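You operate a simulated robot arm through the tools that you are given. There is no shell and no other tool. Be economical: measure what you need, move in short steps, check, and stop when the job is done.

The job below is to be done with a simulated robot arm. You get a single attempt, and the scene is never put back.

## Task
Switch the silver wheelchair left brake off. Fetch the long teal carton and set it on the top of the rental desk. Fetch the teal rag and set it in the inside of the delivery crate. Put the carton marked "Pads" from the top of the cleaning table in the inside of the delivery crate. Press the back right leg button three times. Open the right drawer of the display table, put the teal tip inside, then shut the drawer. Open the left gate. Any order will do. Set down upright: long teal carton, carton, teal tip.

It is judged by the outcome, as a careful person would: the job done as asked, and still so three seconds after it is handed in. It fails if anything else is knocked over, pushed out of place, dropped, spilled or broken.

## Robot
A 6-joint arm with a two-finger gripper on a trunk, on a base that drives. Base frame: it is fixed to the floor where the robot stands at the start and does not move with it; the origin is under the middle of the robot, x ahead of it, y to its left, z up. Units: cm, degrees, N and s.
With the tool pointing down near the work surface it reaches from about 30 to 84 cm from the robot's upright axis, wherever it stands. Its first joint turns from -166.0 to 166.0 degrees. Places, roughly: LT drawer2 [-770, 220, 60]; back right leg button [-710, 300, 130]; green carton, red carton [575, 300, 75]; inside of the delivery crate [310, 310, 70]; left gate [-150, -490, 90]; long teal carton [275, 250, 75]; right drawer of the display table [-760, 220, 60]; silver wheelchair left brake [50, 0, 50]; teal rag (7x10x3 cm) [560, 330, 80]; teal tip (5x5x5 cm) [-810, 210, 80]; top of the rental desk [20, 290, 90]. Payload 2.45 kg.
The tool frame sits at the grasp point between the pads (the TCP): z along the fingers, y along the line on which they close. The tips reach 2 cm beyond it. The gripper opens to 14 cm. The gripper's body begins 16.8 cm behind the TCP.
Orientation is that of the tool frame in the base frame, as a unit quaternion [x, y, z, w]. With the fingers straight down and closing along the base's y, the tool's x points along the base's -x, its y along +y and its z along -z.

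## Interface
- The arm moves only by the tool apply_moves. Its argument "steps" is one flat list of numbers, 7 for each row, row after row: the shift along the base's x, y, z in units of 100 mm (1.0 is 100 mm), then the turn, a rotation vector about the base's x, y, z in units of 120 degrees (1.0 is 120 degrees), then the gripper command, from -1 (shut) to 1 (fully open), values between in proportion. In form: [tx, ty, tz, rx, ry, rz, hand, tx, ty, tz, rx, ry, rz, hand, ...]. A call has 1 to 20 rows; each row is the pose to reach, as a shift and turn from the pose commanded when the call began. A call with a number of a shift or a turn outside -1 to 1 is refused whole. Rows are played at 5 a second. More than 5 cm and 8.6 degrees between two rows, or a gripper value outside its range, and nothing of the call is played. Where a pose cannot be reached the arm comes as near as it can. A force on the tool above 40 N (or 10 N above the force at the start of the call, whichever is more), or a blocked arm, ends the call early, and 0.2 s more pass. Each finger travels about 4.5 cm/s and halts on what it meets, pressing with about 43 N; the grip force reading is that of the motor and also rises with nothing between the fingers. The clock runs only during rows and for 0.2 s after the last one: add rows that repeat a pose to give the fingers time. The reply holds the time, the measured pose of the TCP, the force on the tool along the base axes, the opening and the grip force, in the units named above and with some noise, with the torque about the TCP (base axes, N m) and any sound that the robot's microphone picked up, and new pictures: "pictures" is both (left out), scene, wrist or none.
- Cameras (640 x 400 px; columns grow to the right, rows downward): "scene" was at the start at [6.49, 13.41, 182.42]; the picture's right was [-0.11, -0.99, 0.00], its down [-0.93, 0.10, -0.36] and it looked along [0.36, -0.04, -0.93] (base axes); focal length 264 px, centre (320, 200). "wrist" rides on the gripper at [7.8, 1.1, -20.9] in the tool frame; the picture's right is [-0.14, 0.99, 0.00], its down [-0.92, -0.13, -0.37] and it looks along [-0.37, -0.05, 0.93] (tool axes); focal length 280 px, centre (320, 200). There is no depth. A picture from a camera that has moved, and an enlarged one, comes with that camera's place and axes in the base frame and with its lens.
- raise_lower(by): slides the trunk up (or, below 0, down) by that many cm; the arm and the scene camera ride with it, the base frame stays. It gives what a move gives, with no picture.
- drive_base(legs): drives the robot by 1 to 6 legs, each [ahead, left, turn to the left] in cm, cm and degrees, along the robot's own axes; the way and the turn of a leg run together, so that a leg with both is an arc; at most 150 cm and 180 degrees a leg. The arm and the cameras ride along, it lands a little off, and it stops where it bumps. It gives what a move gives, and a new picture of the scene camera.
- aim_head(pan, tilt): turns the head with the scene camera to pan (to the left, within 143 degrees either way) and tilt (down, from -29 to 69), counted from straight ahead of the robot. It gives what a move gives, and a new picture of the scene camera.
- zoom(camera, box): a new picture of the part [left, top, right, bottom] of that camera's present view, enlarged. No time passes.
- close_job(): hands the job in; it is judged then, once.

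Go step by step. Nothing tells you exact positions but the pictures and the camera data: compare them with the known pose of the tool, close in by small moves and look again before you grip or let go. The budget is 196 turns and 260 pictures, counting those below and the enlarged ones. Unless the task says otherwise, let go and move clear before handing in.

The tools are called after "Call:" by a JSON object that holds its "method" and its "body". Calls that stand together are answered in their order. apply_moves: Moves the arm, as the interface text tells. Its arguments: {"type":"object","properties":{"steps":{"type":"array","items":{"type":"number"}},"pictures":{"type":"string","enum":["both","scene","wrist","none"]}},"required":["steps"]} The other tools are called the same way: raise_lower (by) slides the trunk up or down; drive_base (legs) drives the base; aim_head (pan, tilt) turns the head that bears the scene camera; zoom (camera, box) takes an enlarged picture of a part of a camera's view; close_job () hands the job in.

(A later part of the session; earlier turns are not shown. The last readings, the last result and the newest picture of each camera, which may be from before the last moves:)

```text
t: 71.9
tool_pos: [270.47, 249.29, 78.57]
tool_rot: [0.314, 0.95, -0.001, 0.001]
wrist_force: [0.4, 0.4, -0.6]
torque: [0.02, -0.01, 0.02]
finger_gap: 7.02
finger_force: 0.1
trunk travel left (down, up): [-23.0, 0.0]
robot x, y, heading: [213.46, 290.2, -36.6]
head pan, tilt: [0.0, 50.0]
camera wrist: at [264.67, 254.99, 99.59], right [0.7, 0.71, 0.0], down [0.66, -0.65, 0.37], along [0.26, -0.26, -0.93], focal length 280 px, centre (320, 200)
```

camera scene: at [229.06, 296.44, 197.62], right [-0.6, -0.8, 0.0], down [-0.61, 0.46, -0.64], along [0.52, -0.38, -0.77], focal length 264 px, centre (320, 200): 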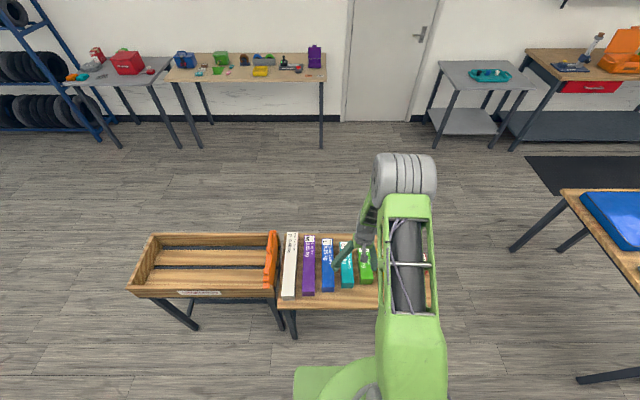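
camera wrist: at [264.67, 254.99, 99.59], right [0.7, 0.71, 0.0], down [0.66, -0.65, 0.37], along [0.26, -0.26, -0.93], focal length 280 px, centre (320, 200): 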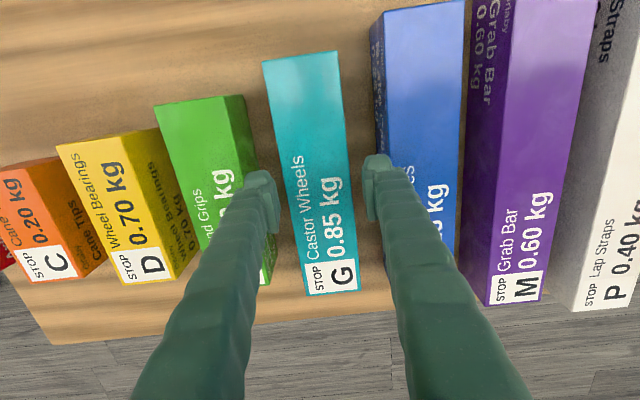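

Call:
{"method": "apply_moves", "body": {"steps": [-0.01, -0.013, -0.15, 0, 0, 0, 0, -0.01, -0.013, -0.3, 0, 0, 0, 0, -0.01, -0.013, -0.4, 0, 0, 0, 0], "pictures": "wrist"}}

```text
t: 72.7
tool_pos: [269.97, 249.17, 74.59]
tool_rot: [0.313, 0.95, -0.001, 0.0]
wrist_force: [0.9, -0.1, -0.7]
torque: [0.02, -0.01, 0.0]
finger_gap: 7.01
finger_force: 0.1
trunk travel left (down, up): [-23.0, 0.0]
robot x, y, heading: [213.81, 290.16, -36.6]
head pan, tilt: [0.0, 50.0]
camera wrist: at [264.5, 254.74, 95.62], right [0.7, 0.71, 0.0], down [0.66, -0.65, 0.37], along [0.26, -0.26, -0.93], focal length 280 px, centre (320, 200)
```

wrist: 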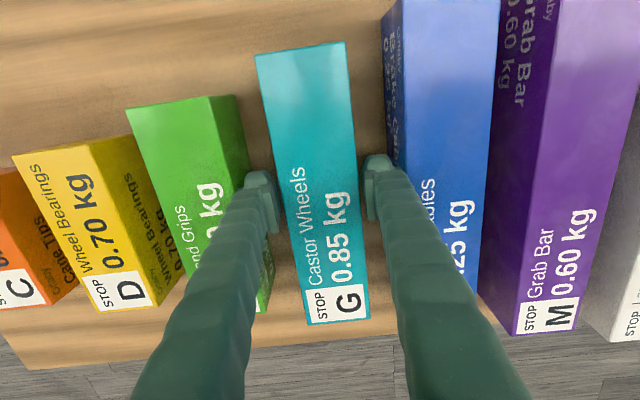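

Call:
{"method": "apply_moves", "body": {"steps": [0, 0, -0.06, 0, 0, 0, 0, 0, 0, -0.12, 0, 0, 0, 0, 0, 0, -0.12, 0, 0, 0, -0.2, 0, 0, -0.12, 0, 0, 0, -0.4, 0, 0, -0.12, 0, 0, 0, -0.4, 0, 0, -0.12, 0, 0, 0, -0.4], "pictures": "wrist"}}

```text
t: 74.1
tool_pos: [270.09, 249.17, 73.41]
tool_rot: [0.313, 0.95, -0.001, 0.0]
wrist_force: [0.8, 2.4, 0.2]
torque: [0.08, -0.09, -0.18]
finger_gap: 6.14
finger_force: 42.8
trunk travel left (down, up): [-23.0, 0.0]
robot x, y, heading: [214.04, 290.39, -36.7]
head pan, tilt: [0.0, 50.0]
camera wrist: at [264.49, 254.83, 94.39], right [0.7, 0.71, 0.0], down [0.66, -0.65, 0.37], along [0.26, -0.26, -0.93], focal length 280 px, centre (320, 200)
```

wrist: 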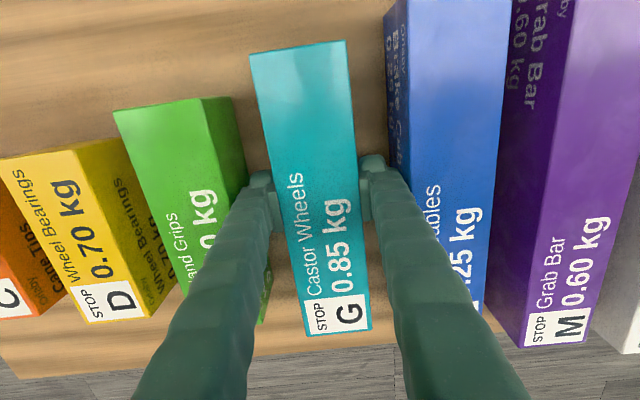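

The carton is gripped (6.1 cm). I lift it straight up.

Call:
{"method": "apply_moves", "body": {"steps": [0, 0, 0.2, 0, 0, 0, -0.6, 0, 0, 0.5, 0, 0, 0, -0.6, 0, 0, 0.8, 0, 0, 0, -0.6, 0, 0, 1, 0, 0, 0, -0.6], "pictures": "none"}}

Call:
{"method": "apply_moves", "body": {"steps": [-0.2, 0.15, 0.4, 0, 0, 0, -0.6, -0.4, 0.3, 0.8, 0, 0, 0, -0.6, -0.6, 0.45, 1, 0, 0, 0, -0.6, -0.8, 0.6, 1, 0, 0, 0, -0.6], "pictures": "both"}}

```text
t: 75.1
tool_pos: [270.11, 249.28, 83.51]
tool_rot: [0.313, 0.95, -0.001, -0.001]
wrist_force: [0.1, 0.8, -8.3]
torque: [0.04, 0.05, 0.06]
finger_gap: 6.12
finger_force: 42.7
trunk travel left (down, up): [-23.0, 0.0]
robot x, y, heading: [213.95, 290.38, -36.6]
head pan, tilt: [0.0, 50.0]
```

```text
t: 76.1
tool_pos: [261.92, 255.01, 93.4]
tool_rot: [0.313, 0.95, -0.001, 0.001]
wrist_force: [0.5, 0.2, -7.8]
torque: [0.09, 0.03, 0.02]
finger_gap: 6.11
finger_force: 43.6
trunk travel left (down, up): [-23.0, 0.0]
robot x, y, heading: [213.97, 290.45, -36.9]
head pan, tilt: [0.0, 50.0]
camera scene: at [229.09, 296.41, 197.61], right [-0.6, -0.8, 0.0], down [-0.61, 0.46, -0.64], along [0.52, -0.38, -0.77], focal length 264 px, centre (320, 200)
camera wrist: at [256.29, 260.73, 114.43], right [0.7, 0.71, 0.0], down [0.66, -0.65, 0.37], along [0.26, -0.26, -0.93], focal length 280 px, centre (320, 200)
```

scene: 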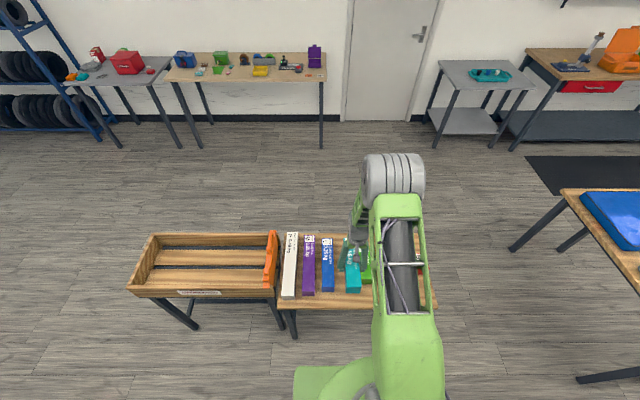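
wrist: 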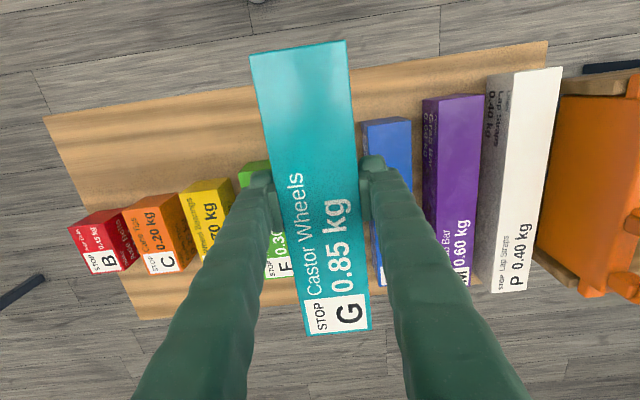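

Carton is secure. I raise it further and drive round to the rental desk, approaching its open side.

Call:
{"method": "apply_moves", "body": {"steps": [0, 0, 0.3, 0, 0, 0, -0.6, 0, 0, 0.6, 0, 0, 0, -0.6, 0, 0, 0.9, 0, 0, 0, -0.6], "pictures": "none"}}

Call:
{"method": "drive_base", "body": {"legs": [[-40, 0, 0], [0, 0, -99], [92, 0, 0], [92, 0, 0]]}}

Call:
{"method": "aim_head", "body": {"pan": -110, "tilt": 30}}

```text
t: 76.9
tool_pos: [262.01, 255.39, 102.36]
tool_rot: [0.314, 0.95, -0.001, 0.0]
wrist_force: [-0.2, 0.6, -8.0]
torque: [0.07, 0.04, -0.02]
finger_gap: 6.16
finger_force: 43.2
trunk travel left (down, up): [-23.0, 0.0]
robot x, y, heading: [213.82, 290.48, -36.6]
head pan, tilt: [0.0, 50.0]
```

```text
t: 92.5
tool_pos: [8.41, 143.21, 102.35]
tool_rot: [0.925, 0.381, 0.0, -0.001]
wrist_force: [0.5, -0.9, -9.2]
torque: [0.07, -0.06, 0.01]
finger_gap: 6.09
finger_force: 42.6
trunk travel left (down, up): [-23.0, 0.0]
robot x, y, heading: [50.42, 185.69, -135.5]
head pan, tilt: [0.0, 50.0]
camera scene: at [53.87, 169.7, 197.6], right [-0.7, 0.71, 0.0], down [0.54, 0.54, -0.64], along [-0.46, -0.45, -0.77], focal length 264 px, centre (320, 200)
```

scene: 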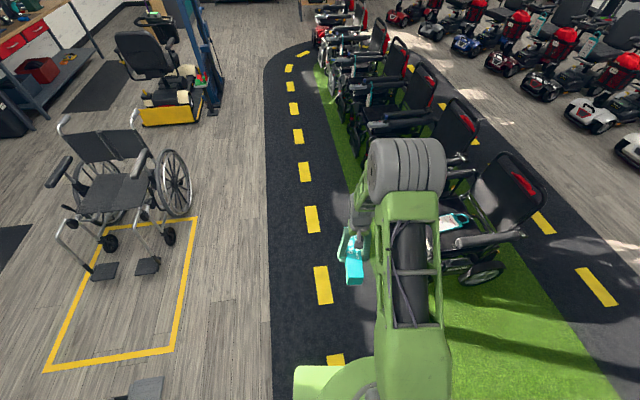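

```text
t: 94.3
tool_pos: [8.37, 143.31, 102.35]
tool_rot: [0.924, 0.381, 0.001, -0.001]
wrist_force: [0.9, -0.2, -9.0]
torque: [0.04, -0.06, -0.01]
finger_gap: 6.1
finger_force: 43.2
trunk travel left (down, up): [-23.0, 0.0]
robot x, y, heading: [50.44, 185.73, -135.2]
head pan, tilt: [-110.0, 30.0]
camera scene: at [55.6, 183.38, 200.56], right [0.91, 0.42, 0.0], down [0.21, -0.45, -0.87], along [-0.36, 0.79, -0.5], focal length 264 px, centre (320, 200)
```

scene: 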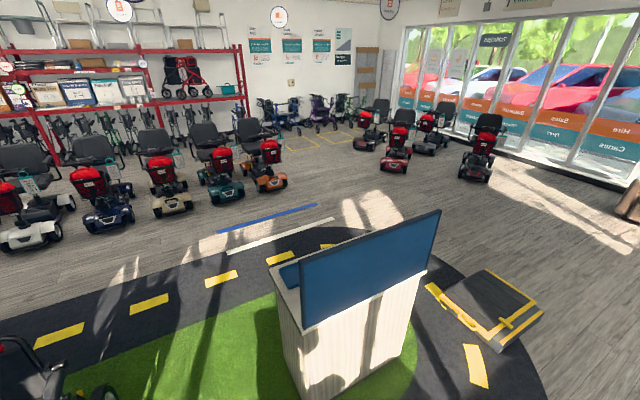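

Call:
{"method": "drive_base", "body": {"legs": [[0, 0, -67], [95, 0, 0], [0, 0, -77]]}}

Call:
{"method": "aim_head", "body": {"pan": -35, "tilt": 40}}

```text
t: 105.5
tool_pos: [-29.55, 279.14, 102.31]
tool_rot: [-0.647, 0.762, -0.001, 0.0]
wrist_force: [0.8, -0.2, -8.8]
torque: [-0.09, 0.01, -0.01]
finger_gap: 6.08
finger_force: 42.7
trunk travel left (down, up): [-23.0, 0.0]
robot x, y, heading: [-38.48, 220.26, 80.5]
head pan, tilt: [-110.0, 30.0]
camera scene: at [-44.37, 219.09, 200.56], right [-0.49, -0.87, 0.0], down [-0.44, 0.25, -0.87], along [0.75, -0.43, -0.5], focal length 264 px, centre (320, 200)
```

scene: 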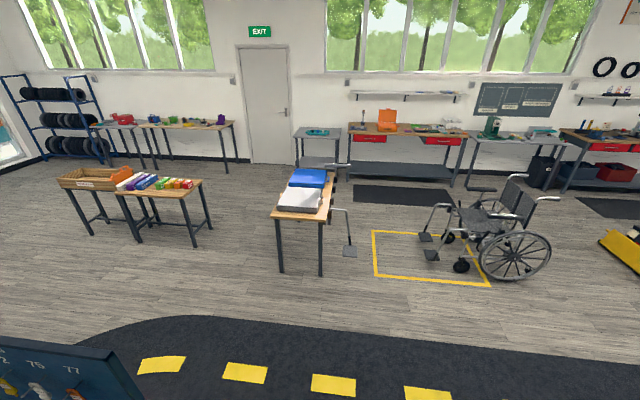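

```text
t: 107.0
tool_pos: [-29.47, 279.25, 102.41]
tool_rot: [-0.648, 0.762, -0.001, 0.0]
wrist_force: [-0.2, -0.5, -8.2]
torque: [-0.11, 0.02, -0.01]
finger_gap: 6.06
finger_force: 43.0
trunk travel left (down, up): [-23.0, 0.0]
robot x, y, heading: [-38.51, 220.37, 80.6]
head pan, tilt: [-35.0, 40.0]
camera scene: at [-46.32, 229.6, 199.03], right [0.71, -0.7, 0.0], down [-0.45, -0.46, -0.77], along [0.54, 0.55, -0.64], focal length 264 px, centre (320, 200)
```

scene: 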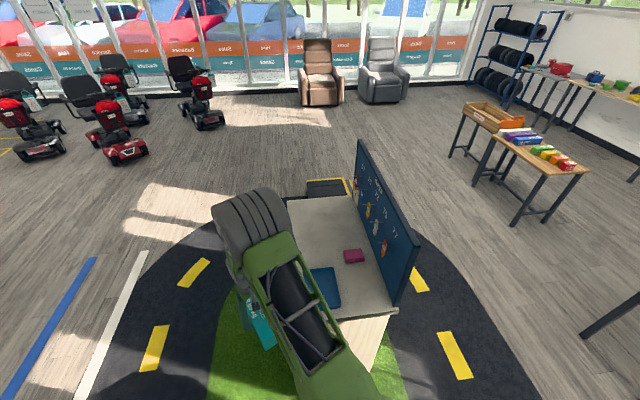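

Call:
{"method": "drive_base", "body": {"legs": [[55, 40, 0], [70, 0, 0], [0, 0, -116]]}}

Call:
{"method": "aim_head", "body": {"pan": 15, "tilt": 45}}

```text
t: 119.3
tool_pos: [-8.14, 316.34, 102.45]
tool_rot: [0.294, 0.956, -0.001, 0.0]
wrist_force: [-1.6, -0.2, -8.7]
torque: [0.05, 0.09, 0.03]
finger_gap: 6.11
finger_force: 43.4
trunk travel left (down, up): [-23.0, 0.0]
robot x, y, heading: [-57.69, 349.66, -34.4]
head pan, tilt: [-35.0, 40.0]
camera scene: at [-46.05, 352.56, 199.03], right [-0.94, -0.35, 0.0], down [-0.23, 0.6, -0.77], along [0.27, -0.72, -0.64], focal length 264 px, centre (320, 200)
```

scene: 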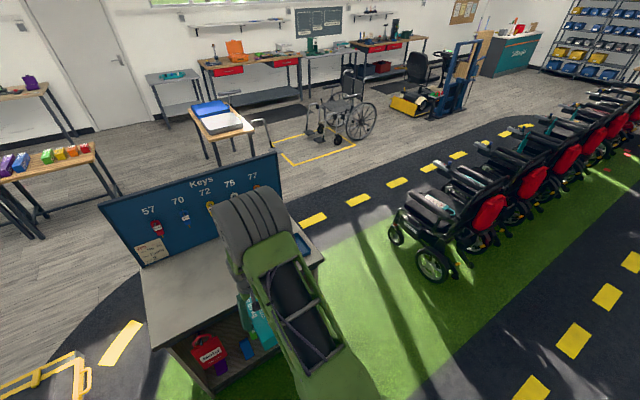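

```text
t: 120.5
tool_pos: [-8.14, 316.42, 102.33]
tool_rot: [0.295, 0.955, -0.001, -0.001]
wrist_force: [-1.0, 0.0, -8.3]
torque: [0.08, 0.1, 0.01]
finger_gap: 6.07
finger_force: 42.6
trunk travel left (down, up): [-23.0, 0.0]
robot x, y, heading: [-57.73, 349.64, -34.4]
head pan, tilt: [15.0, 45.0]
camera scene: at [-41.36, 357.82, 198.3], right [-0.33, -0.94, 0.0], down [-0.67, 0.24, -0.71], along [0.67, -0.24, -0.71], focal length 264 px, centre (320, 200)
```

scene: 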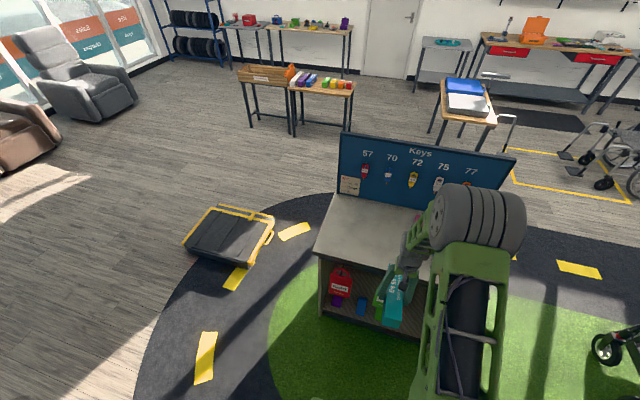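

Call:
{"method": "drive_base", "body": {"legs": [[33, 13, 0]]}}

Call:
{"method": "zoom", "body": {"camera": "wrist", "box": [0, 0, 640, 400]}}

```text
t: 122.8
tool_pos: [27.01, 308.85, 102.33]
tool_rot: [0.291, 0.957, -0.002, 0.0]
wrist_force: [-0.4, -0.7, -8.5]
torque: [0.05, 0.14, -0.01]
finger_gap: 6.07
finger_force: 42.5
trunk travel left (down, up): [-23.0, 0.0]
robot x, y, heading: [-22.93, 341.54, -33.9]
head pan, tilt: [15.0, 45.0]
camera scene: at [-6.48, 350.06, 198.29], right [-0.33, -0.95, 0.0], down [-0.67, 0.23, -0.71], along [0.67, -0.23, -0.71], focal length 264 px, centre (320, 200)
```

scene: 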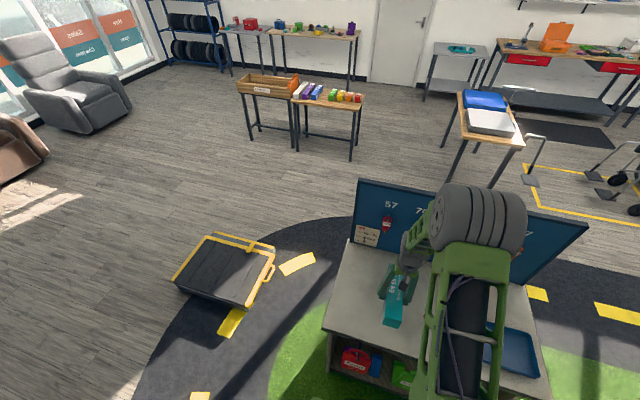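

```text
1.00 times, centred on (320, 200) of wrist (not enlarged: the box is as wide or as high as the picture)
camera zoom: at [21.12, 314.24, 123.31], right [0.67, 0.75, 0.0], down [0.69, -0.62, 0.37], along [0.27, -0.25, -0.93], focal length 280 px, centre (320, 200)
```

zoom: 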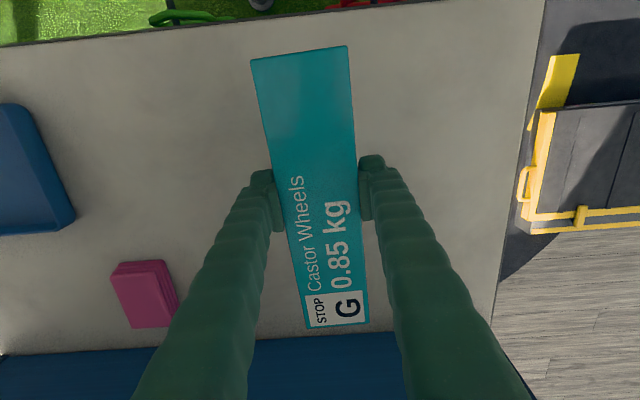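

Call:
{"method": "apply_moves", "body": {"steps": [-0.12, 0.08, -0.2, 0, 0, 0, -0.6, -0.12, 0.08, -0.45, 0, 0, 0, -0.6, -0.12, 0.08, -0.5, 0, 0, 0, -0.6, -0.12, 0.08, -0.55, 0, 0, 0, -0.6], "pictures": "wrist"}}

Call:
{"method": "apply_moves", "body": {"steps": [0, 0, -0.03, 0, 0, 0, -0.6, 0, 0, -0.06, 0, 0, 0, -0.6, 0, 0, -0.09, 0, 0, 0, -0.6, 0, 0, -0.12, 0, 0, 0, -0.6], "pictures": "none"}}

```text
t: 123.8
tool_pos: [25.68, 309.84, 96.82]
tool_rot: [0.292, 0.956, -0.001, 0.0]
wrist_force: [-0.8, -0.7, -8.9]
torque: [0.01, 0.12, 0.02]
finger_gap: 6.07
finger_force: 43.2
trunk travel left (down, up): [-23.0, 0.0]
robot x, y, heading: [-23.11, 341.96, -34.2]
head pan, tilt: [15.0, 45.0]
camera wrist: at [19.86, 315.08, 117.77], right [0.67, 0.75, 0.0], down [0.69, -0.62, 0.37], along [0.27, -0.25, -0.93], focal length 280 px, centre (320, 200)
```

wrist: 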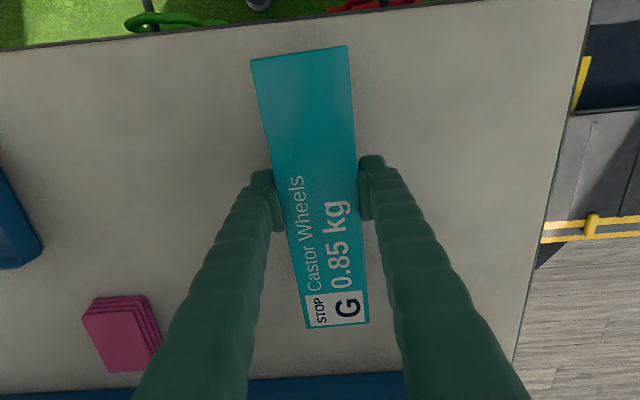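

```text
t: 124.8
tool_pos: [25.69, 309.59, 95.67]
tool_rot: [0.291, 0.957, 0.0, 0.0]
wrist_force: [0.6, -0.1, -8.1]
torque: [0.07, 0.07, -0.02]
finger_gap: 6.07
finger_force: 42.3
trunk travel left (down, up): [-23.0, 0.0]
robot x, y, heading: [-22.64, 341.81, -34.1]
head pan, tilt: [15.0, 45.0]
```

Call:
{"method": "apply_moves", "body": {"steps": [0, 0, -0.03, 0, 0, 0, -0.6, 0, 0, -0.06, 0, 0, 0, -0.6, 0, 0, -0.08, 0, 0, 0, -0.6], "pictures": "none"}}

Call:
{"method": "apply_moves", "body": {"steps": [0, 0, -0.03, 0, 0, 0, -0.6, 0, 0, -0.06, 0, 0, 0, -0.6, 0, 0, -0.08, 0, 0, 0, -0.6], "pictures": "none"}}

Call:
{"method": "zoom", "body": {"camera": "wrist", "box": [0, 0, 640, 400]}}

```text
t: 125.6
tool_pos: [25.7, 309.74, 94.91]
tool_rot: [0.292, 0.956, -0.001, 0.001]
wrist_force: [-4.2, 3.2, 3.6]
torque: [-0.75, -0.92, -0.08]
finger_gap: 6.06
finger_force: 43.0
trunk travel left (down, up): [-23.0, 0.0]
robot x, y, heading: [-22.65, 342.01, -34.0]
head pan, tilt: [15.0, 45.0]
```

```text
t: 126.2
tool_pos: [25.7, 309.74, 94.79]
tool_rot: [0.29, 0.957, -0.001, 0.001]
wrist_force: [-5.7, 3.1, 23.9]
torque: [0.58, 0.84, -0.11]
finger_gap: 6.05
finger_force: 43.2
trunk travel left (down, up): [-23.0, 0.0]
robot x, y, heading: [-23.04, 341.77, -33.9]
head pan, tilt: [15.0, 45.0]
stopped in row 2: the force on the tool passed its limit at 46 N (the readings are from after the stop); the commanded pose is now the measured one
```

```text
1.00 times, centred on (320, 200) of wrist (not enlarged: the box is as wide or as high as the picture)
camera zoom: at [19.72, 315.09, 115.82], right [0.67, 0.75, 0.0], down [0.69, -0.62, 0.37], along [0.28, -0.25, -0.93], focal length 280 px, centre (320, 200)
```

zoom: 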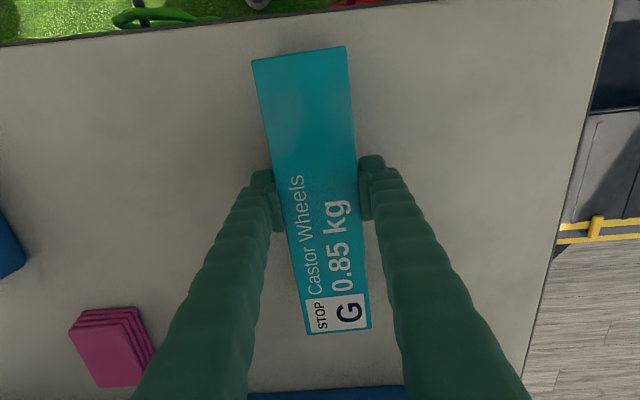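

It rests on the desk. I release and rise.

Call:
{"method": "apply_moves", "body": {"steps": [0, 0, 0.01, 0, 0, 0, 0, 0, 0, 0.01, 0, 0, 0, 0.2, 0, 0, 0.01, 0, 0, 0, 0.4, 0, 0, 0.01, 0, 0, 0, 0.4, 0, 0, 0.4, 0, 0, 0, 0.4, 0, 0, 0.8, 0, 0, 0, 0.4, 0, 0, 1, 0, 0, 0, 0.4], "pictures": "wrist"}}

```text
t: 127.8
tool_pos: [25.76, 309.75, 104.66]
tool_rot: [0.293, 0.956, -0.001, 0.001]
wrist_force: [0.1, -0.7, -0.3]
torque: [-0.03, -0.04, -0.02]
finger_gap: 9.8
finger_force: 0.0
trunk travel left (down, up): [-23.0, 0.0]
robot x, y, heading: [-22.94, 341.67, -34.1]
head pan, tilt: [15.0, 45.0]
camera wrist: at [19.81, 315.14, 125.69], right [0.67, 0.75, 0.0], down [0.69, -0.62, 0.37], along [0.28, -0.25, -0.93], focal length 280 px, centre (320, 200)
```

wrist: 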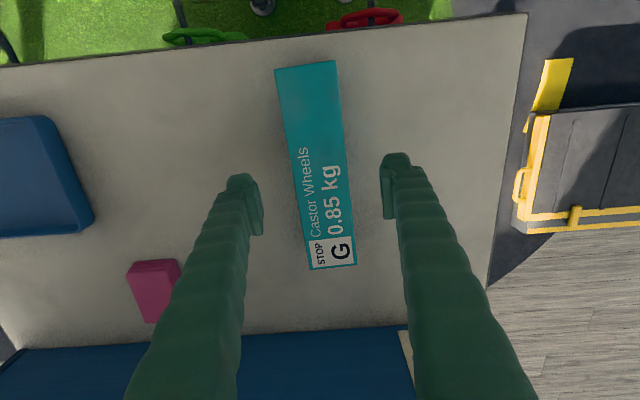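

Carton done. Next I drive round to the cleaning table at about (560,320).

Call:
{"method": "drive_base", "body": {"legs": [[-35, 0, 0], [0, 0, 93], [121, 0, 0], [0, 0, -58], [145, 0, 0], [145, 0, 0]]}}

Call:
{"method": "aim_head", "body": {"pan": -20, "tilt": 25}}

```text
t: 155.8
tool_pos: [357.79, 458.71, 104.62]
tool_rot: [0.02, 1.0, -0.001, 0.001]
wrist_force: [0.8, 0.5, -0.3]
torque: [0.02, 0.0, -0.01]
finger_gap: 9.81
finger_force: 0.2
trunk travel left (down, up): [-23.0, 0.0]
robot x, y, heading: [299.47, 460.6, -2.5]
head pan, tilt: [15.0, 45.0]
camera scene: at [308.86, 476.13, 198.3], right [0.22, -0.98, 0.0], down [-0.69, -0.15, -0.71], along [0.69, 0.15, -0.71], focal length 264 px, centre (320, 200)
```

scene: 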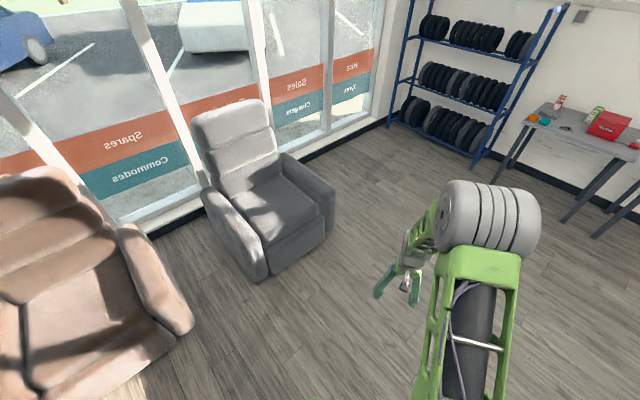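

```text
t: 156.8
tool_pos: [357.76, 458.7, 104.62]
tool_rot: [0.019, 1.0, -0.001, 0.001]
wrist_force: [-0.7, -0.6, 0.2]
torque: [-0.01, -0.01, 0.01]
finger_gap: 9.77
finger_force: 0.0
trunk travel left (down, up): [-23.0, 0.0]
robot x, y, heading: [299.05, 460.25, -2.3]
head pan, tilt: [-20.0, 25.0]
camera scene: at [309.4, 470.86, 201.36], right [-0.38, -0.92, 0.0], down [-0.39, 0.16, -0.91], along [0.84, -0.34, -0.42], focal length 264 px, centre (320, 200)
```

scene: 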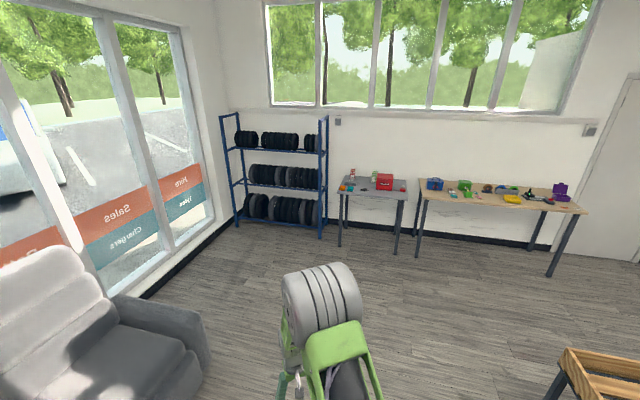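

Call:
{"method": "zoom", "body": {"camera": "scene", "box": [320, 155, 480, 225]}}

Call:
{"method": "zoom", "body": {"camera": "scene", "box": [420, 165, 600, 255]}}

```text
4.00 times, centred on (400, 190) of scene
camera zoom: at [309.4, 470.86, 201.36], right [-0.38, -0.92, 0.0], down [-0.39, 0.16, -0.91], along [0.84, -0.34, -0.42], focal length 1056 px, centre (0, 240)
```

zoom: 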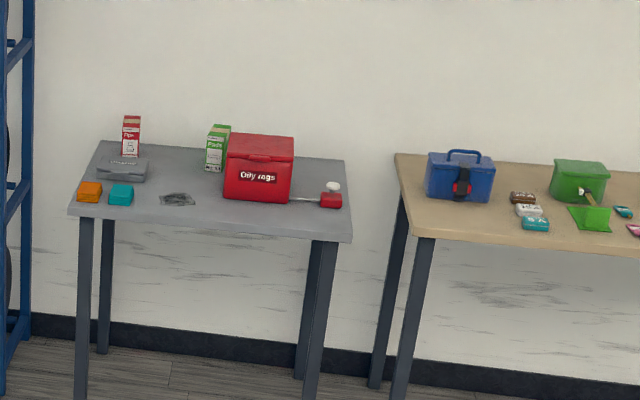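

```text
3.56 times, centred on (510, 210) of scene
camera zoom: at [309.4, 470.86, 201.36], right [-0.38, -0.92, 0.0], down [-0.39, 0.16, -0.91], along [0.84, -0.34, -0.42], focal length 939 px, centre (-356, 164)
```

zoom: 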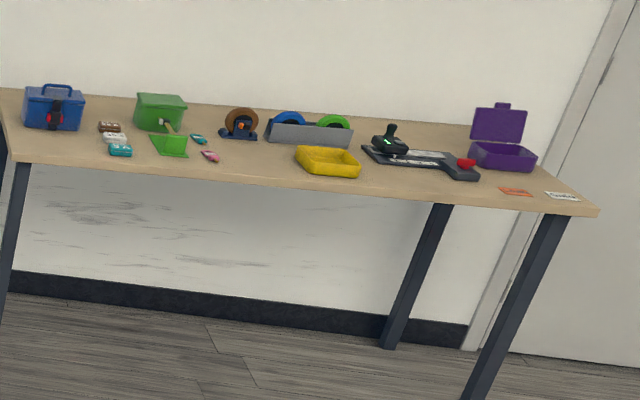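

"Pads" is the green carton on the grey table; the teal rag lies at the front left. I drive there.

Call:
{"method": "drive_base", "body": {"legs": [[0, 0, -24], [119, 0, 0], [112, 0, 0], [0, 0, -11]]}}

Call:
{"method": "aim_head", "body": {"pan": 0, "tilt": 50}}

Call:
{"method": "zoom", "body": {"camera": "wrist", "box": [0, 0, 640, 400]}}

```text
t: 170.1
tool_pos: [555.57, 329.75, 104.72]
tool_rot: [0.301, 0.954, -0.001, 0.001]
wrist_force: [0.3, -0.1, -0.9]
torque: [0.02, -0.02, -0.01]
finger_gap: 9.78
finger_force: 0.1
trunk travel left (down, up): [-23.0, 0.0]
robot x, y, heading: [507.88, 362.78, -34.9]
head pan, tilt: [-20.0, 25.0]
camera scene: at [521.5, 366.09, 201.37], right [-0.82, -0.57, 0.0], down [-0.24, 0.35, -0.91], along [0.52, -0.74, -0.42], focal length 264 px, centre (320, 200)
```

scene: 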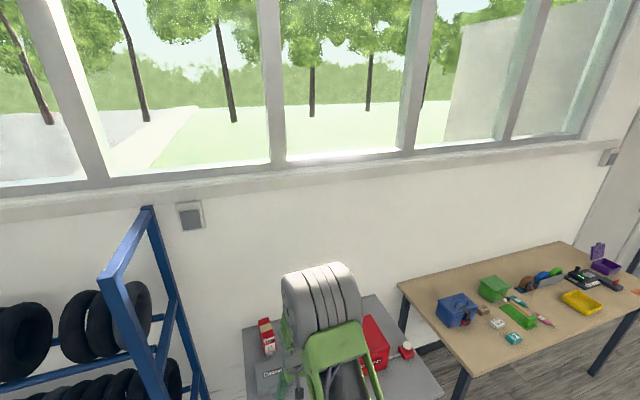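

```text
t: 171.0
tool_pos: [555.56, 329.95, 104.72]
tool_rot: [0.301, 0.954, -0.002, 0.001]
wrist_force: [-0.1, 1.0, 0.0]
torque: [0.0, 0.05, 0.0]
finger_gap: 9.78
finger_force: 0.0
trunk travel left (down, up): [-23.0, 0.0]
robot x, y, heading: [507.31, 363.19, -34.9]
head pan, tilt: [0.0, 50.0]
camera scene: at [522.56, 369.28, 197.62], right [-0.58, -0.82, 0.0], down [-0.63, 0.44, -0.64], along [0.53, -0.37, -0.77], focal length 264 px, centre (320, 200)
```

scene: 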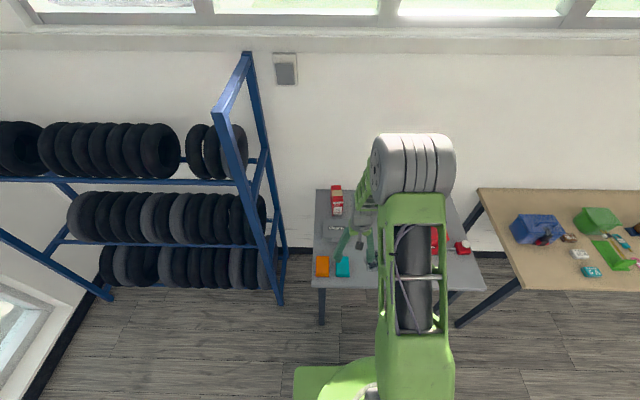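

```text
1.00 times, centred on (320, 200) of wrist (not enlarged: the box is as wide or as high as the picture)
camera zoom: at [549.73, 335.4, 125.65], right [0.68, 0.73, 0.0], down [0.68, -0.63, 0.37], along [0.27, -0.25, -0.93], focal length 280 px, centre (320, 200)
```

zoom: 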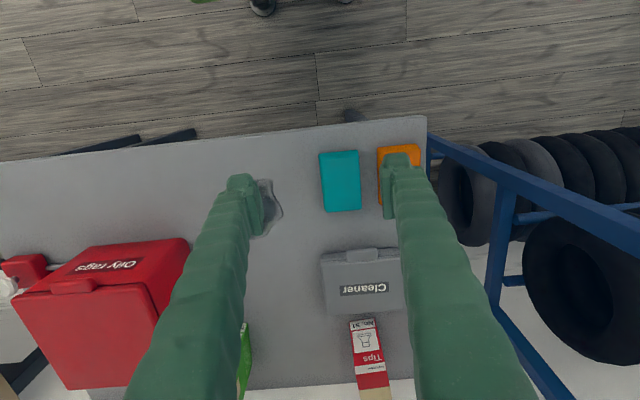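

Rag centre about (563.5,327.3). I move above it, turned -4 degrees, with a 9 cm opening.

Call:
{"method": "apply_moves", "body": {"steps": [0.25, -0.08, -0.35, 0, 0, -0.035, 0.29, 0.5, -0.16, -0.7, 0, 0, -0.035, 0.29, 0.78, -0.26, -1, 0, 0, -0.035, 0.29], "pictures": "none"}}

Call:
{"method": "apply_moves", "body": {"steps": [0, 0, -0.4, 0, 0, 0, 0.29, 0, 0, -0.8, 0, 0, 0, 0.29], "pictures": "wrist"}}

```text
t: 171.8
tool_pos: [563.47, 327.43, 94.71]
tool_rot: [0.335, 0.942, -0.001, 0.0]
wrist_force: [0.3, -0.1, -1.0]
torque: [0.06, 0.04, 0.02]
finger_gap: 9.02
finger_force: 0.0
trunk travel left (down, up): [-23.0, 0.0]
robot x, y, heading: [507.5, 363.01, -35.2]
head pan, tilt: [0.0, 50.0]
```

```text
t: 172.4
tool_pos: [563.62, 327.28, 86.95]
tool_rot: [0.336, 0.942, -0.001, 0.001]
wrist_force: [0.7, -0.4, 0.3]
torque: [0.01, -0.01, -0.01]
finger_gap: 9.0
finger_force: 0.1
trunk travel left (down, up): [-23.0, 0.0]
robot x, y, heading: [507.31, 362.76, -35.0]
head pan, tilt: [0.0, 50.0]
camera wrist: at [558.18, 333.18, 107.85], right [0.73, 0.68, 0.0], down [0.63, -0.68, 0.37], along [0.25, -0.27, -0.93], focal length 280 px, centre (320, 200)
```

wrist: 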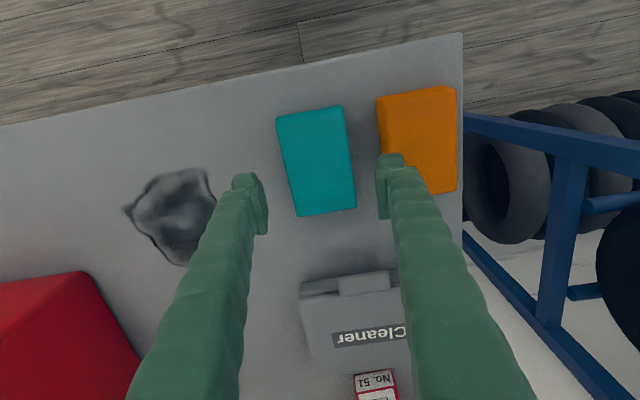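

Call:
{"method": "apply_moves", "body": {"steps": [-0.02, -0.03, -0.4, 0, 0, 0, 0.29, -0.02, -0.03, -0.75, 0, 0, 0, 0.29], "pictures": "wrist"}}

```text
t: 172.9
tool_pos: [563.15, 326.94, 81.8]
tool_rot: [0.334, 0.942, -0.001, 0.0]
wrist_force: [-11.0, 6.7, 28.4]
torque: [0.59, -0.13, 0.3]
finger_gap: 9.0
finger_force: 0.2
trunk travel left (down, up): [-23.0, 0.0]
robot x, y, heading: [507.42, 362.59, -35.1]
head pan, tilt: [0.0, 50.0]
stopped in row 2: the force on the tool passed its limit at 367 N (the readings are from after the stop); the commanded pose is now the measured one
camera wrist: at [557.84, 332.78, 102.7], right [0.73, 0.68, 0.0], down [0.63, -0.68, 0.37], along [0.25, -0.27, -0.93], focal length 280 px, centre (320, 200)
```

wrist: 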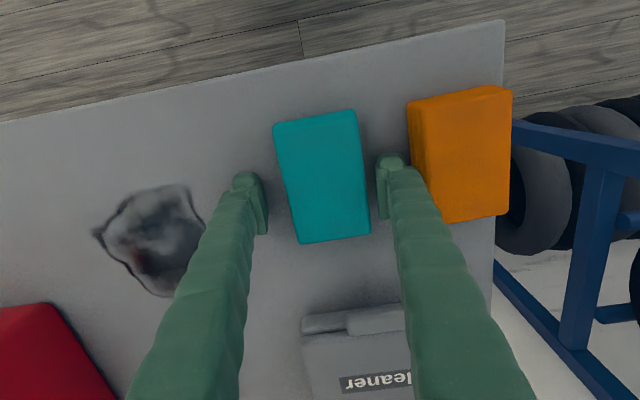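

The table top is higher than I reckoned (about 79.8); I touched it. I rise a little and close on the rag.

Call:
{"method": "apply_moves", "body": {"steps": [-0.03, -0.04, 0.05, 0, 0, 0, 0.2, -0.03, -0.04, 0.05, 0, 0, 0, 0.0, -0.03, -0.04, 0.05, 0, 0, 0, -0.3, -0.03, -0.04, 0.05, 0, 0, 0, -0.3, -0.03, -0.04, 0.05, 0, 0, 0, -0.3], "pictures": "wrist"}}

```text
t: 174.1
tool_pos: [563.17, 326.38, 81.81]
tool_rot: [0.336, 0.942, -0.001, 0.002]
wrist_force: [-0.2, -0.6, 0.2]
torque: [-0.01, -0.01, 0.01]
finger_gap: 6.36
finger_force: 43.4
trunk travel left (down, up): [-23.0, 0.0]
robot x, y, heading: [507.57, 362.77, -35.0]
head pan, tilt: [0.0, 50.0]
camera wrist: at [557.68, 332.32, 102.89], right [0.73, 0.68, 0.0], down [0.63, -0.68, 0.37], along [0.25, -0.27, -0.93], focal length 280 px, centre (320, 200)
```

wrist: 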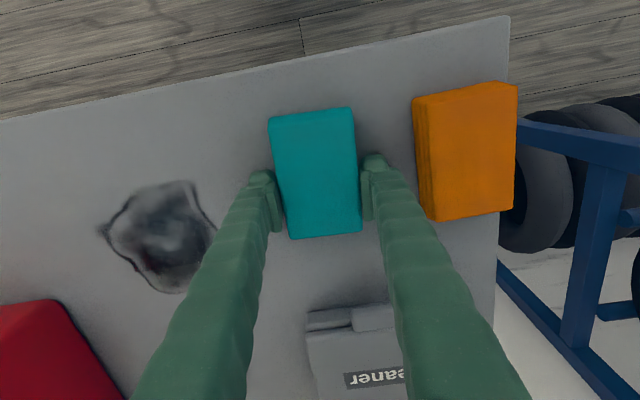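

Call:
{"method": "apply_moves", "body": {"steps": [0, 0, 0.3, 0, 0, 0, -0.4, 0, 0, 0.7, 0, 0, 0, -0.4, 0, 0, 1, 0, 0, 0, -0.4], "pictures": "none"}}

Call:
{"method": "apply_moves", "body": {"steps": [0, 0, 0.3, 0, 0, 0, -0.4, 0, 0, 0.7, 0, 0, 0, -0.4, 0, 0, 1, 0, 0, 0, -0.4], "pictures": "none"}}

Call:
{"method": "drive_base", "body": {"legs": [[-25, 0, 0], [0, 0, -105], [80, 0, 0], [79, 0, 0], [0, 0, -77]]}}

Call:
{"method": "zoom", "body": {"camera": "wrist", "box": [0, 0, 640, 400]}}

```text
t: 174.9
tool_pos: [563.17, 326.24, 91.99]
tool_rot: [0.336, 0.942, -0.001, 0.0]
wrist_force: [0.0, 0.0, -0.2]
torque: [0.02, 0.03, -0.01]
finger_gap: 6.37
finger_force: 42.1
trunk travel left (down, up): [-23.0, 0.0]
robot x, y, heading: [507.42, 362.9, -35.2]
head pan, tilt: [0.0, 50.0]
```

```text
t: 175.7
tool_pos: [563.1, 326.5, 101.92]
tool_rot: [0.335, 0.942, -0.001, 0.0]
wrist_force: [0.1, -0.3, 1.2]
torque: [-0.01, -0.04, 0.03]
finger_gap: 6.39
finger_force: 43.2
trunk travel left (down, up): [-23.0, 0.0]
robot x, y, heading: [507.48, 363.27, -35.0]
head pan, tilt: [0.0, 50.0]
```

```text
t: 192.9
tool_pos: [308.78, 308.47, 101.97]
tool_rot: [0.948, -0.317, -0.002, -0.002]
wrist_force: [0.4, 0.4, -0.4]
torque: [-0.01, 0.03, 0.02]
finger_gap: 6.38
finger_force: 43.4
trunk travel left (down, up): [-23.0, 0.0]
robot x, y, heading: [365.53, 274.44, 147.1]
head pan, tilt: [0.0, 50.0]
camera scene: at [350.85, 267.27, 197.61], right [0.54, 0.84, 0.0], down [0.64, -0.42, -0.64], along [-0.54, 0.35, -0.77], focal length 264 px, centre (320, 200)
```

scene: 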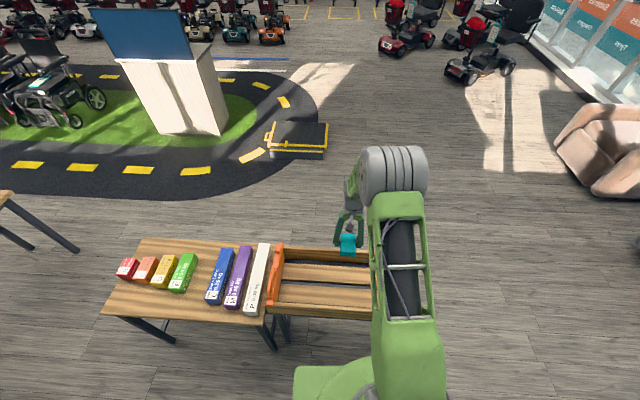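

```text
1.00 times, centred on (320, 200) of wrist (not enlarged: the box is as wide or as high as the picture)
camera zoom: at [314.31, 302.92, 122.9], right [-0.7, -0.71, 0.0], down [-0.66, 0.65, 0.37], along [-0.26, 0.26, -0.93], focal length 280 px, centre (320, 200)
```

zoom: 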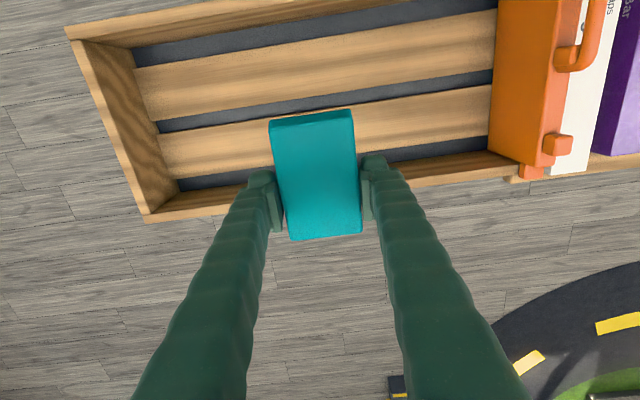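

The crate is open-topped with a slatted floor about 21 cm wide inside; I'll set the rag in its far-left half, around (322,313).

Call:
{"method": "apply_moves", "body": {"steps": [0.35, 0.1, -0.2, 0, 0, 0, -0.4, 0.7, 0.2, -0.5, 0, 0, 0, -0.4, 1, 0.35, -0.8, 0, 0, 0, -0.4, 1, 0.35, -1, 0, 0, 0, -0.4], "pictures": "none"}}

Call:
{"method": "apply_moves", "body": {"steps": [0.35, 0.1, -0.2, 0, 0, 0, -0.4, 0.38, 0.1, -0.5, 0, 0, 0, -0.4, 0.38, 0.1, -0.8, 0, 0, 0, -0.4], "pictures": "both"}}

```text
t: 193.9
tool_pos: [318.64, 312.0, 91.91]
tool_rot: [0.949, -0.316, -0.001, -0.001]
wrist_force: [0.1, -0.6, -0.4]
torque: [0.02, -0.03, 0.0]
finger_gap: 6.36
finger_force: 42.8
trunk travel left (down, up): [-23.0, 0.0]
robot x, y, heading: [365.81, 274.07, 147.3]
head pan, tilt: [0.0, 50.0]
```

```text
t: 194.7
tool_pos: [322.61, 313.21, 84.14]
tool_rot: [0.949, -0.316, -0.001, -0.001]
wrist_force: [0.0, 0.2, -0.5]
torque: [-0.04, 0.03, 0.0]
finger_gap: 6.38
finger_force: 43.3
trunk travel left (down, up): [-23.0, 0.0]
robot x, y, heading: [365.72, 274.45, 147.0]
head pan, tilt: [0.0, 50.0]
camera scene: at [350.81, 267.31, 197.61], right [0.54, 0.84, 0.0], down [0.64, -0.42, -0.64], along [-0.54, 0.35, -0.77], focal length 264 px, centre (320, 200)
camera wrist: at [328.09, 307.69, 105.0], right [-0.71, -0.71, 0.0], down [-0.66, 0.65, 0.37], along [-0.26, 0.26, -0.93], focal length 280 px, centre (320, 200)
```

scene: 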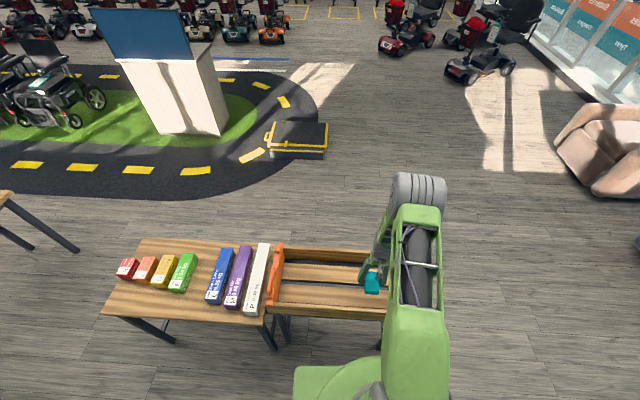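
wrist: 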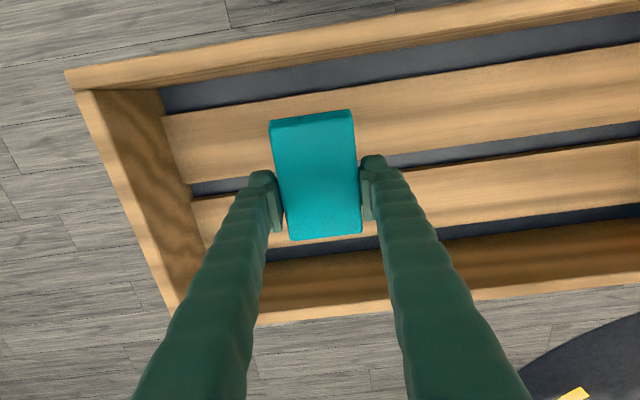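

Call:
{"method": "apply_moves", "body": {"steps": [0, 0, -0.3, 0, 0, 0, -0.4, 0, 0, -0.6, 0, 0, 0, -0.4, 0, 0, -0.65, 0, 0, 0, -0.4, 0, 0, -0.7, 0, 0, 0, -0.4, 0, 0, -0.75, 0, 0, 0, -0.4, 0, 0, -0.8, 0, 0, 0, -0.4, 0, 0, -0.85, 0, 0, 0, -0.4, 0, 0, -0.9, 0, 0, 0, -0.4], "pictures": "wrist"}}

```text
t: 196.5
tool_pos: [322.5, 313.05, 74.93]
tool_rot: [0.948, -0.317, 0.0, -0.001]
wrist_force: [0.1, -0.3, 0.4]
torque: [-0.03, -0.03, -0.03]
finger_gap: 6.36
finger_force: 42.9
trunk travel left (down, up): [-23.0, 0.0]
robot x, y, heading: [365.77, 274.33, 147.0]
head pan, tilt: [0.0, 50.0]
camera wrist: at [328.02, 307.39, 95.86], right [-0.7, -0.71, 0.0], down [-0.66, 0.65, 0.37], along [-0.26, 0.26, -0.93], focal length 280 px, centre (320, 200)
```

wrist: 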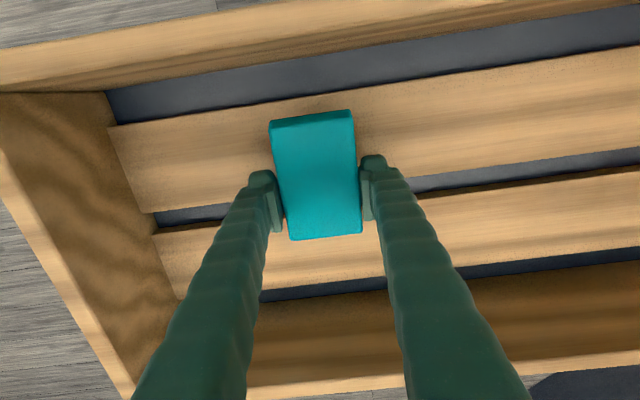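

Call:
{"method": "apply_moves", "body": {"steps": [0, 0, -0.05, 0, 0, 0, -0.4, 0, 0, -0.1, 0, 0, 0, -0.4, 0, 0, -0.15, 0, 0, 0, -0.4, 0, 0, -0.2, 0, 0, 0, -0.4, 0, 0, -0.24, 0, 0, 0, -0.4, 0, 0, -0.28, 0, 0, 0, -0.4, 0, 0, -0.32, 0, 0, 0, -0.4, 0, 0, -0.36, 0, 0, 0, -0.4, 0, 0, -0.4, 0, 0, 0, -0.4, 0, 0, -0.44, 0, 0, 0, -0.4, 0, 0, -0.48, 0, 0, 0, -0.4, 0, 0, -0.52, 0, 0, 0, -0.4, 0, 0, -0.56, 0, 0, 0, -0.4, 0, 0, -0.6, 0, 0, 0, -0.4], "pictures": "wrist"}}

```text
t: 198.7
tool_pos: [322.57, 312.87, 70.96]
tool_rot: [0.948, -0.317, 0.001, -0.001]
wrist_force: [6.6, -4.9, 29.5]
torque: [-0.26, -0.21, 0.03]
finger_gap: 6.38
finger_force: 43.1
trunk travel left (down, up): [-23.0, 0.0]
robot x, y, heading: [365.75, 274.35, 147.1]
head pan, tilt: [0.0, 50.0]
stopped in row 11: the force on the tool passed its limit at 49 N (the readings are from after the stop); the commanded pose is now the measured one
camera wrist: at [328.09, 307.36, 91.97], right [-0.71, -0.71, 0.0], down [-0.66, 0.66, 0.37], along [-0.26, 0.26, -0.93], focal length 280 px, centre (320, 200)
```

wrist: 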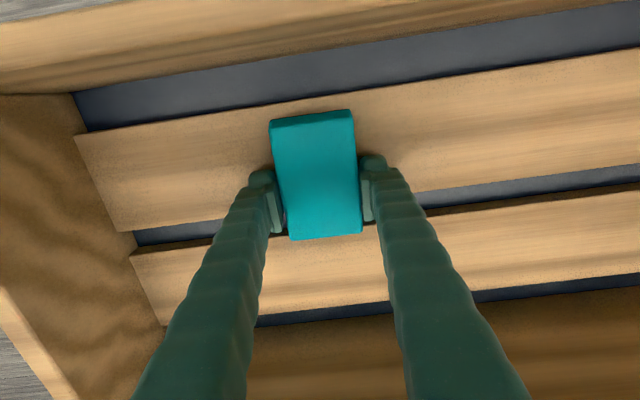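

The rag is on the crate floor. I release, rise, and go back for the Pads carton.

Call:
{"method": "apply_moves", "body": {"steps": [0, 0, 0.03, 0, 0, 0, -0.1, 0, 0, 0.03, 0, 0, 0, 0.1, 0, 0, 0.03, 0, 0, 0, 0.3, 0, 0, 0.03, 0, 0, 0, 0.3, 0, 0, 0.4, 0, 0, 0, 0.3, 0, 0, 0.8, 0, 0, 0, 0.3, 0, 0, 1, 0, 0, 0, 0.3], "pictures": "none"}}

Call:
{"method": "apply_moves", "body": {"steps": [0, 0, 0.4, 0, 0, 0, 0.3, 0, 0, 0.8, 0, 0, 0, 0.3, 0, 0, 1, 0, 0, 0, 0.3], "pictures": "wrist"}}

Call:
{"method": "apply_moves", "body": {"steps": [0, 0, 0.4, 0, 0, 0, 0.3, 0, 0, 0.8, 0, 0, 0, 0.3, 0, 0, 1, 0, 0, 0, 0.3], "pictures": "none"}}

```text
t: 200.3
tool_pos: [322.4, 313.1, 80.69]
tool_rot: [0.949, -0.317, 0.001, -0.001]
wrist_force: [-1.0, 0.3, 0.6]
torque: [-0.01, -0.02, -0.04]
finger_gap: 9.11
finger_force: 0.0
trunk travel left (down, up): [-23.0, 0.0]
robot x, y, heading: [365.96, 274.4, 146.9]
head pan, tilt: [0.0, 50.0]
```

```text
t: 201.1
tool_pos: [322.41, 312.99, 90.79]
tool_rot: [0.948, -0.317, 0.001, -0.001]
wrist_force: [0.1, 0.3, 0.5]
torque: [0.03, 0.0, 0.0]
finger_gap: 9.11
finger_force: 0.1
trunk travel left (down, up): [-23.0, 0.0]
robot x, y, heading: [366.02, 274.26, 147.1]
head pan, tilt: [0.0, 50.0]
camera wrist: at [327.96, 307.45, 111.71], right [-0.7, -0.71, 0.0], down [-0.66, 0.65, 0.37], along [-0.26, 0.26, -0.93], focal length 280 px, centre (320, 200)
```

wrist: 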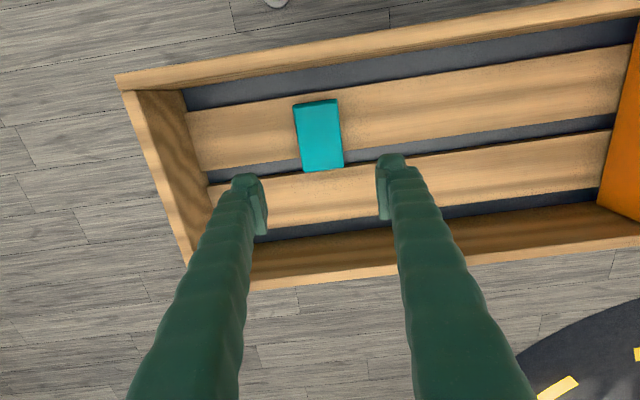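

```text
t: 201.9
tool_pos: [322.43, 312.9, 100.81]
tool_rot: [0.949, -0.317, 0.0, -0.001]
wrist_force: [0.5, 0.2, 0.4]
torque: [0.02, 0.01, -0.01]
finger_gap: 9.11
finger_force: 0.1
trunk travel left (down, up): [-23.0, 0.0]
robot x, y, heading: [365.63, 274.52, 147.2]
head pan, tilt: [0.0, 50.0]
```

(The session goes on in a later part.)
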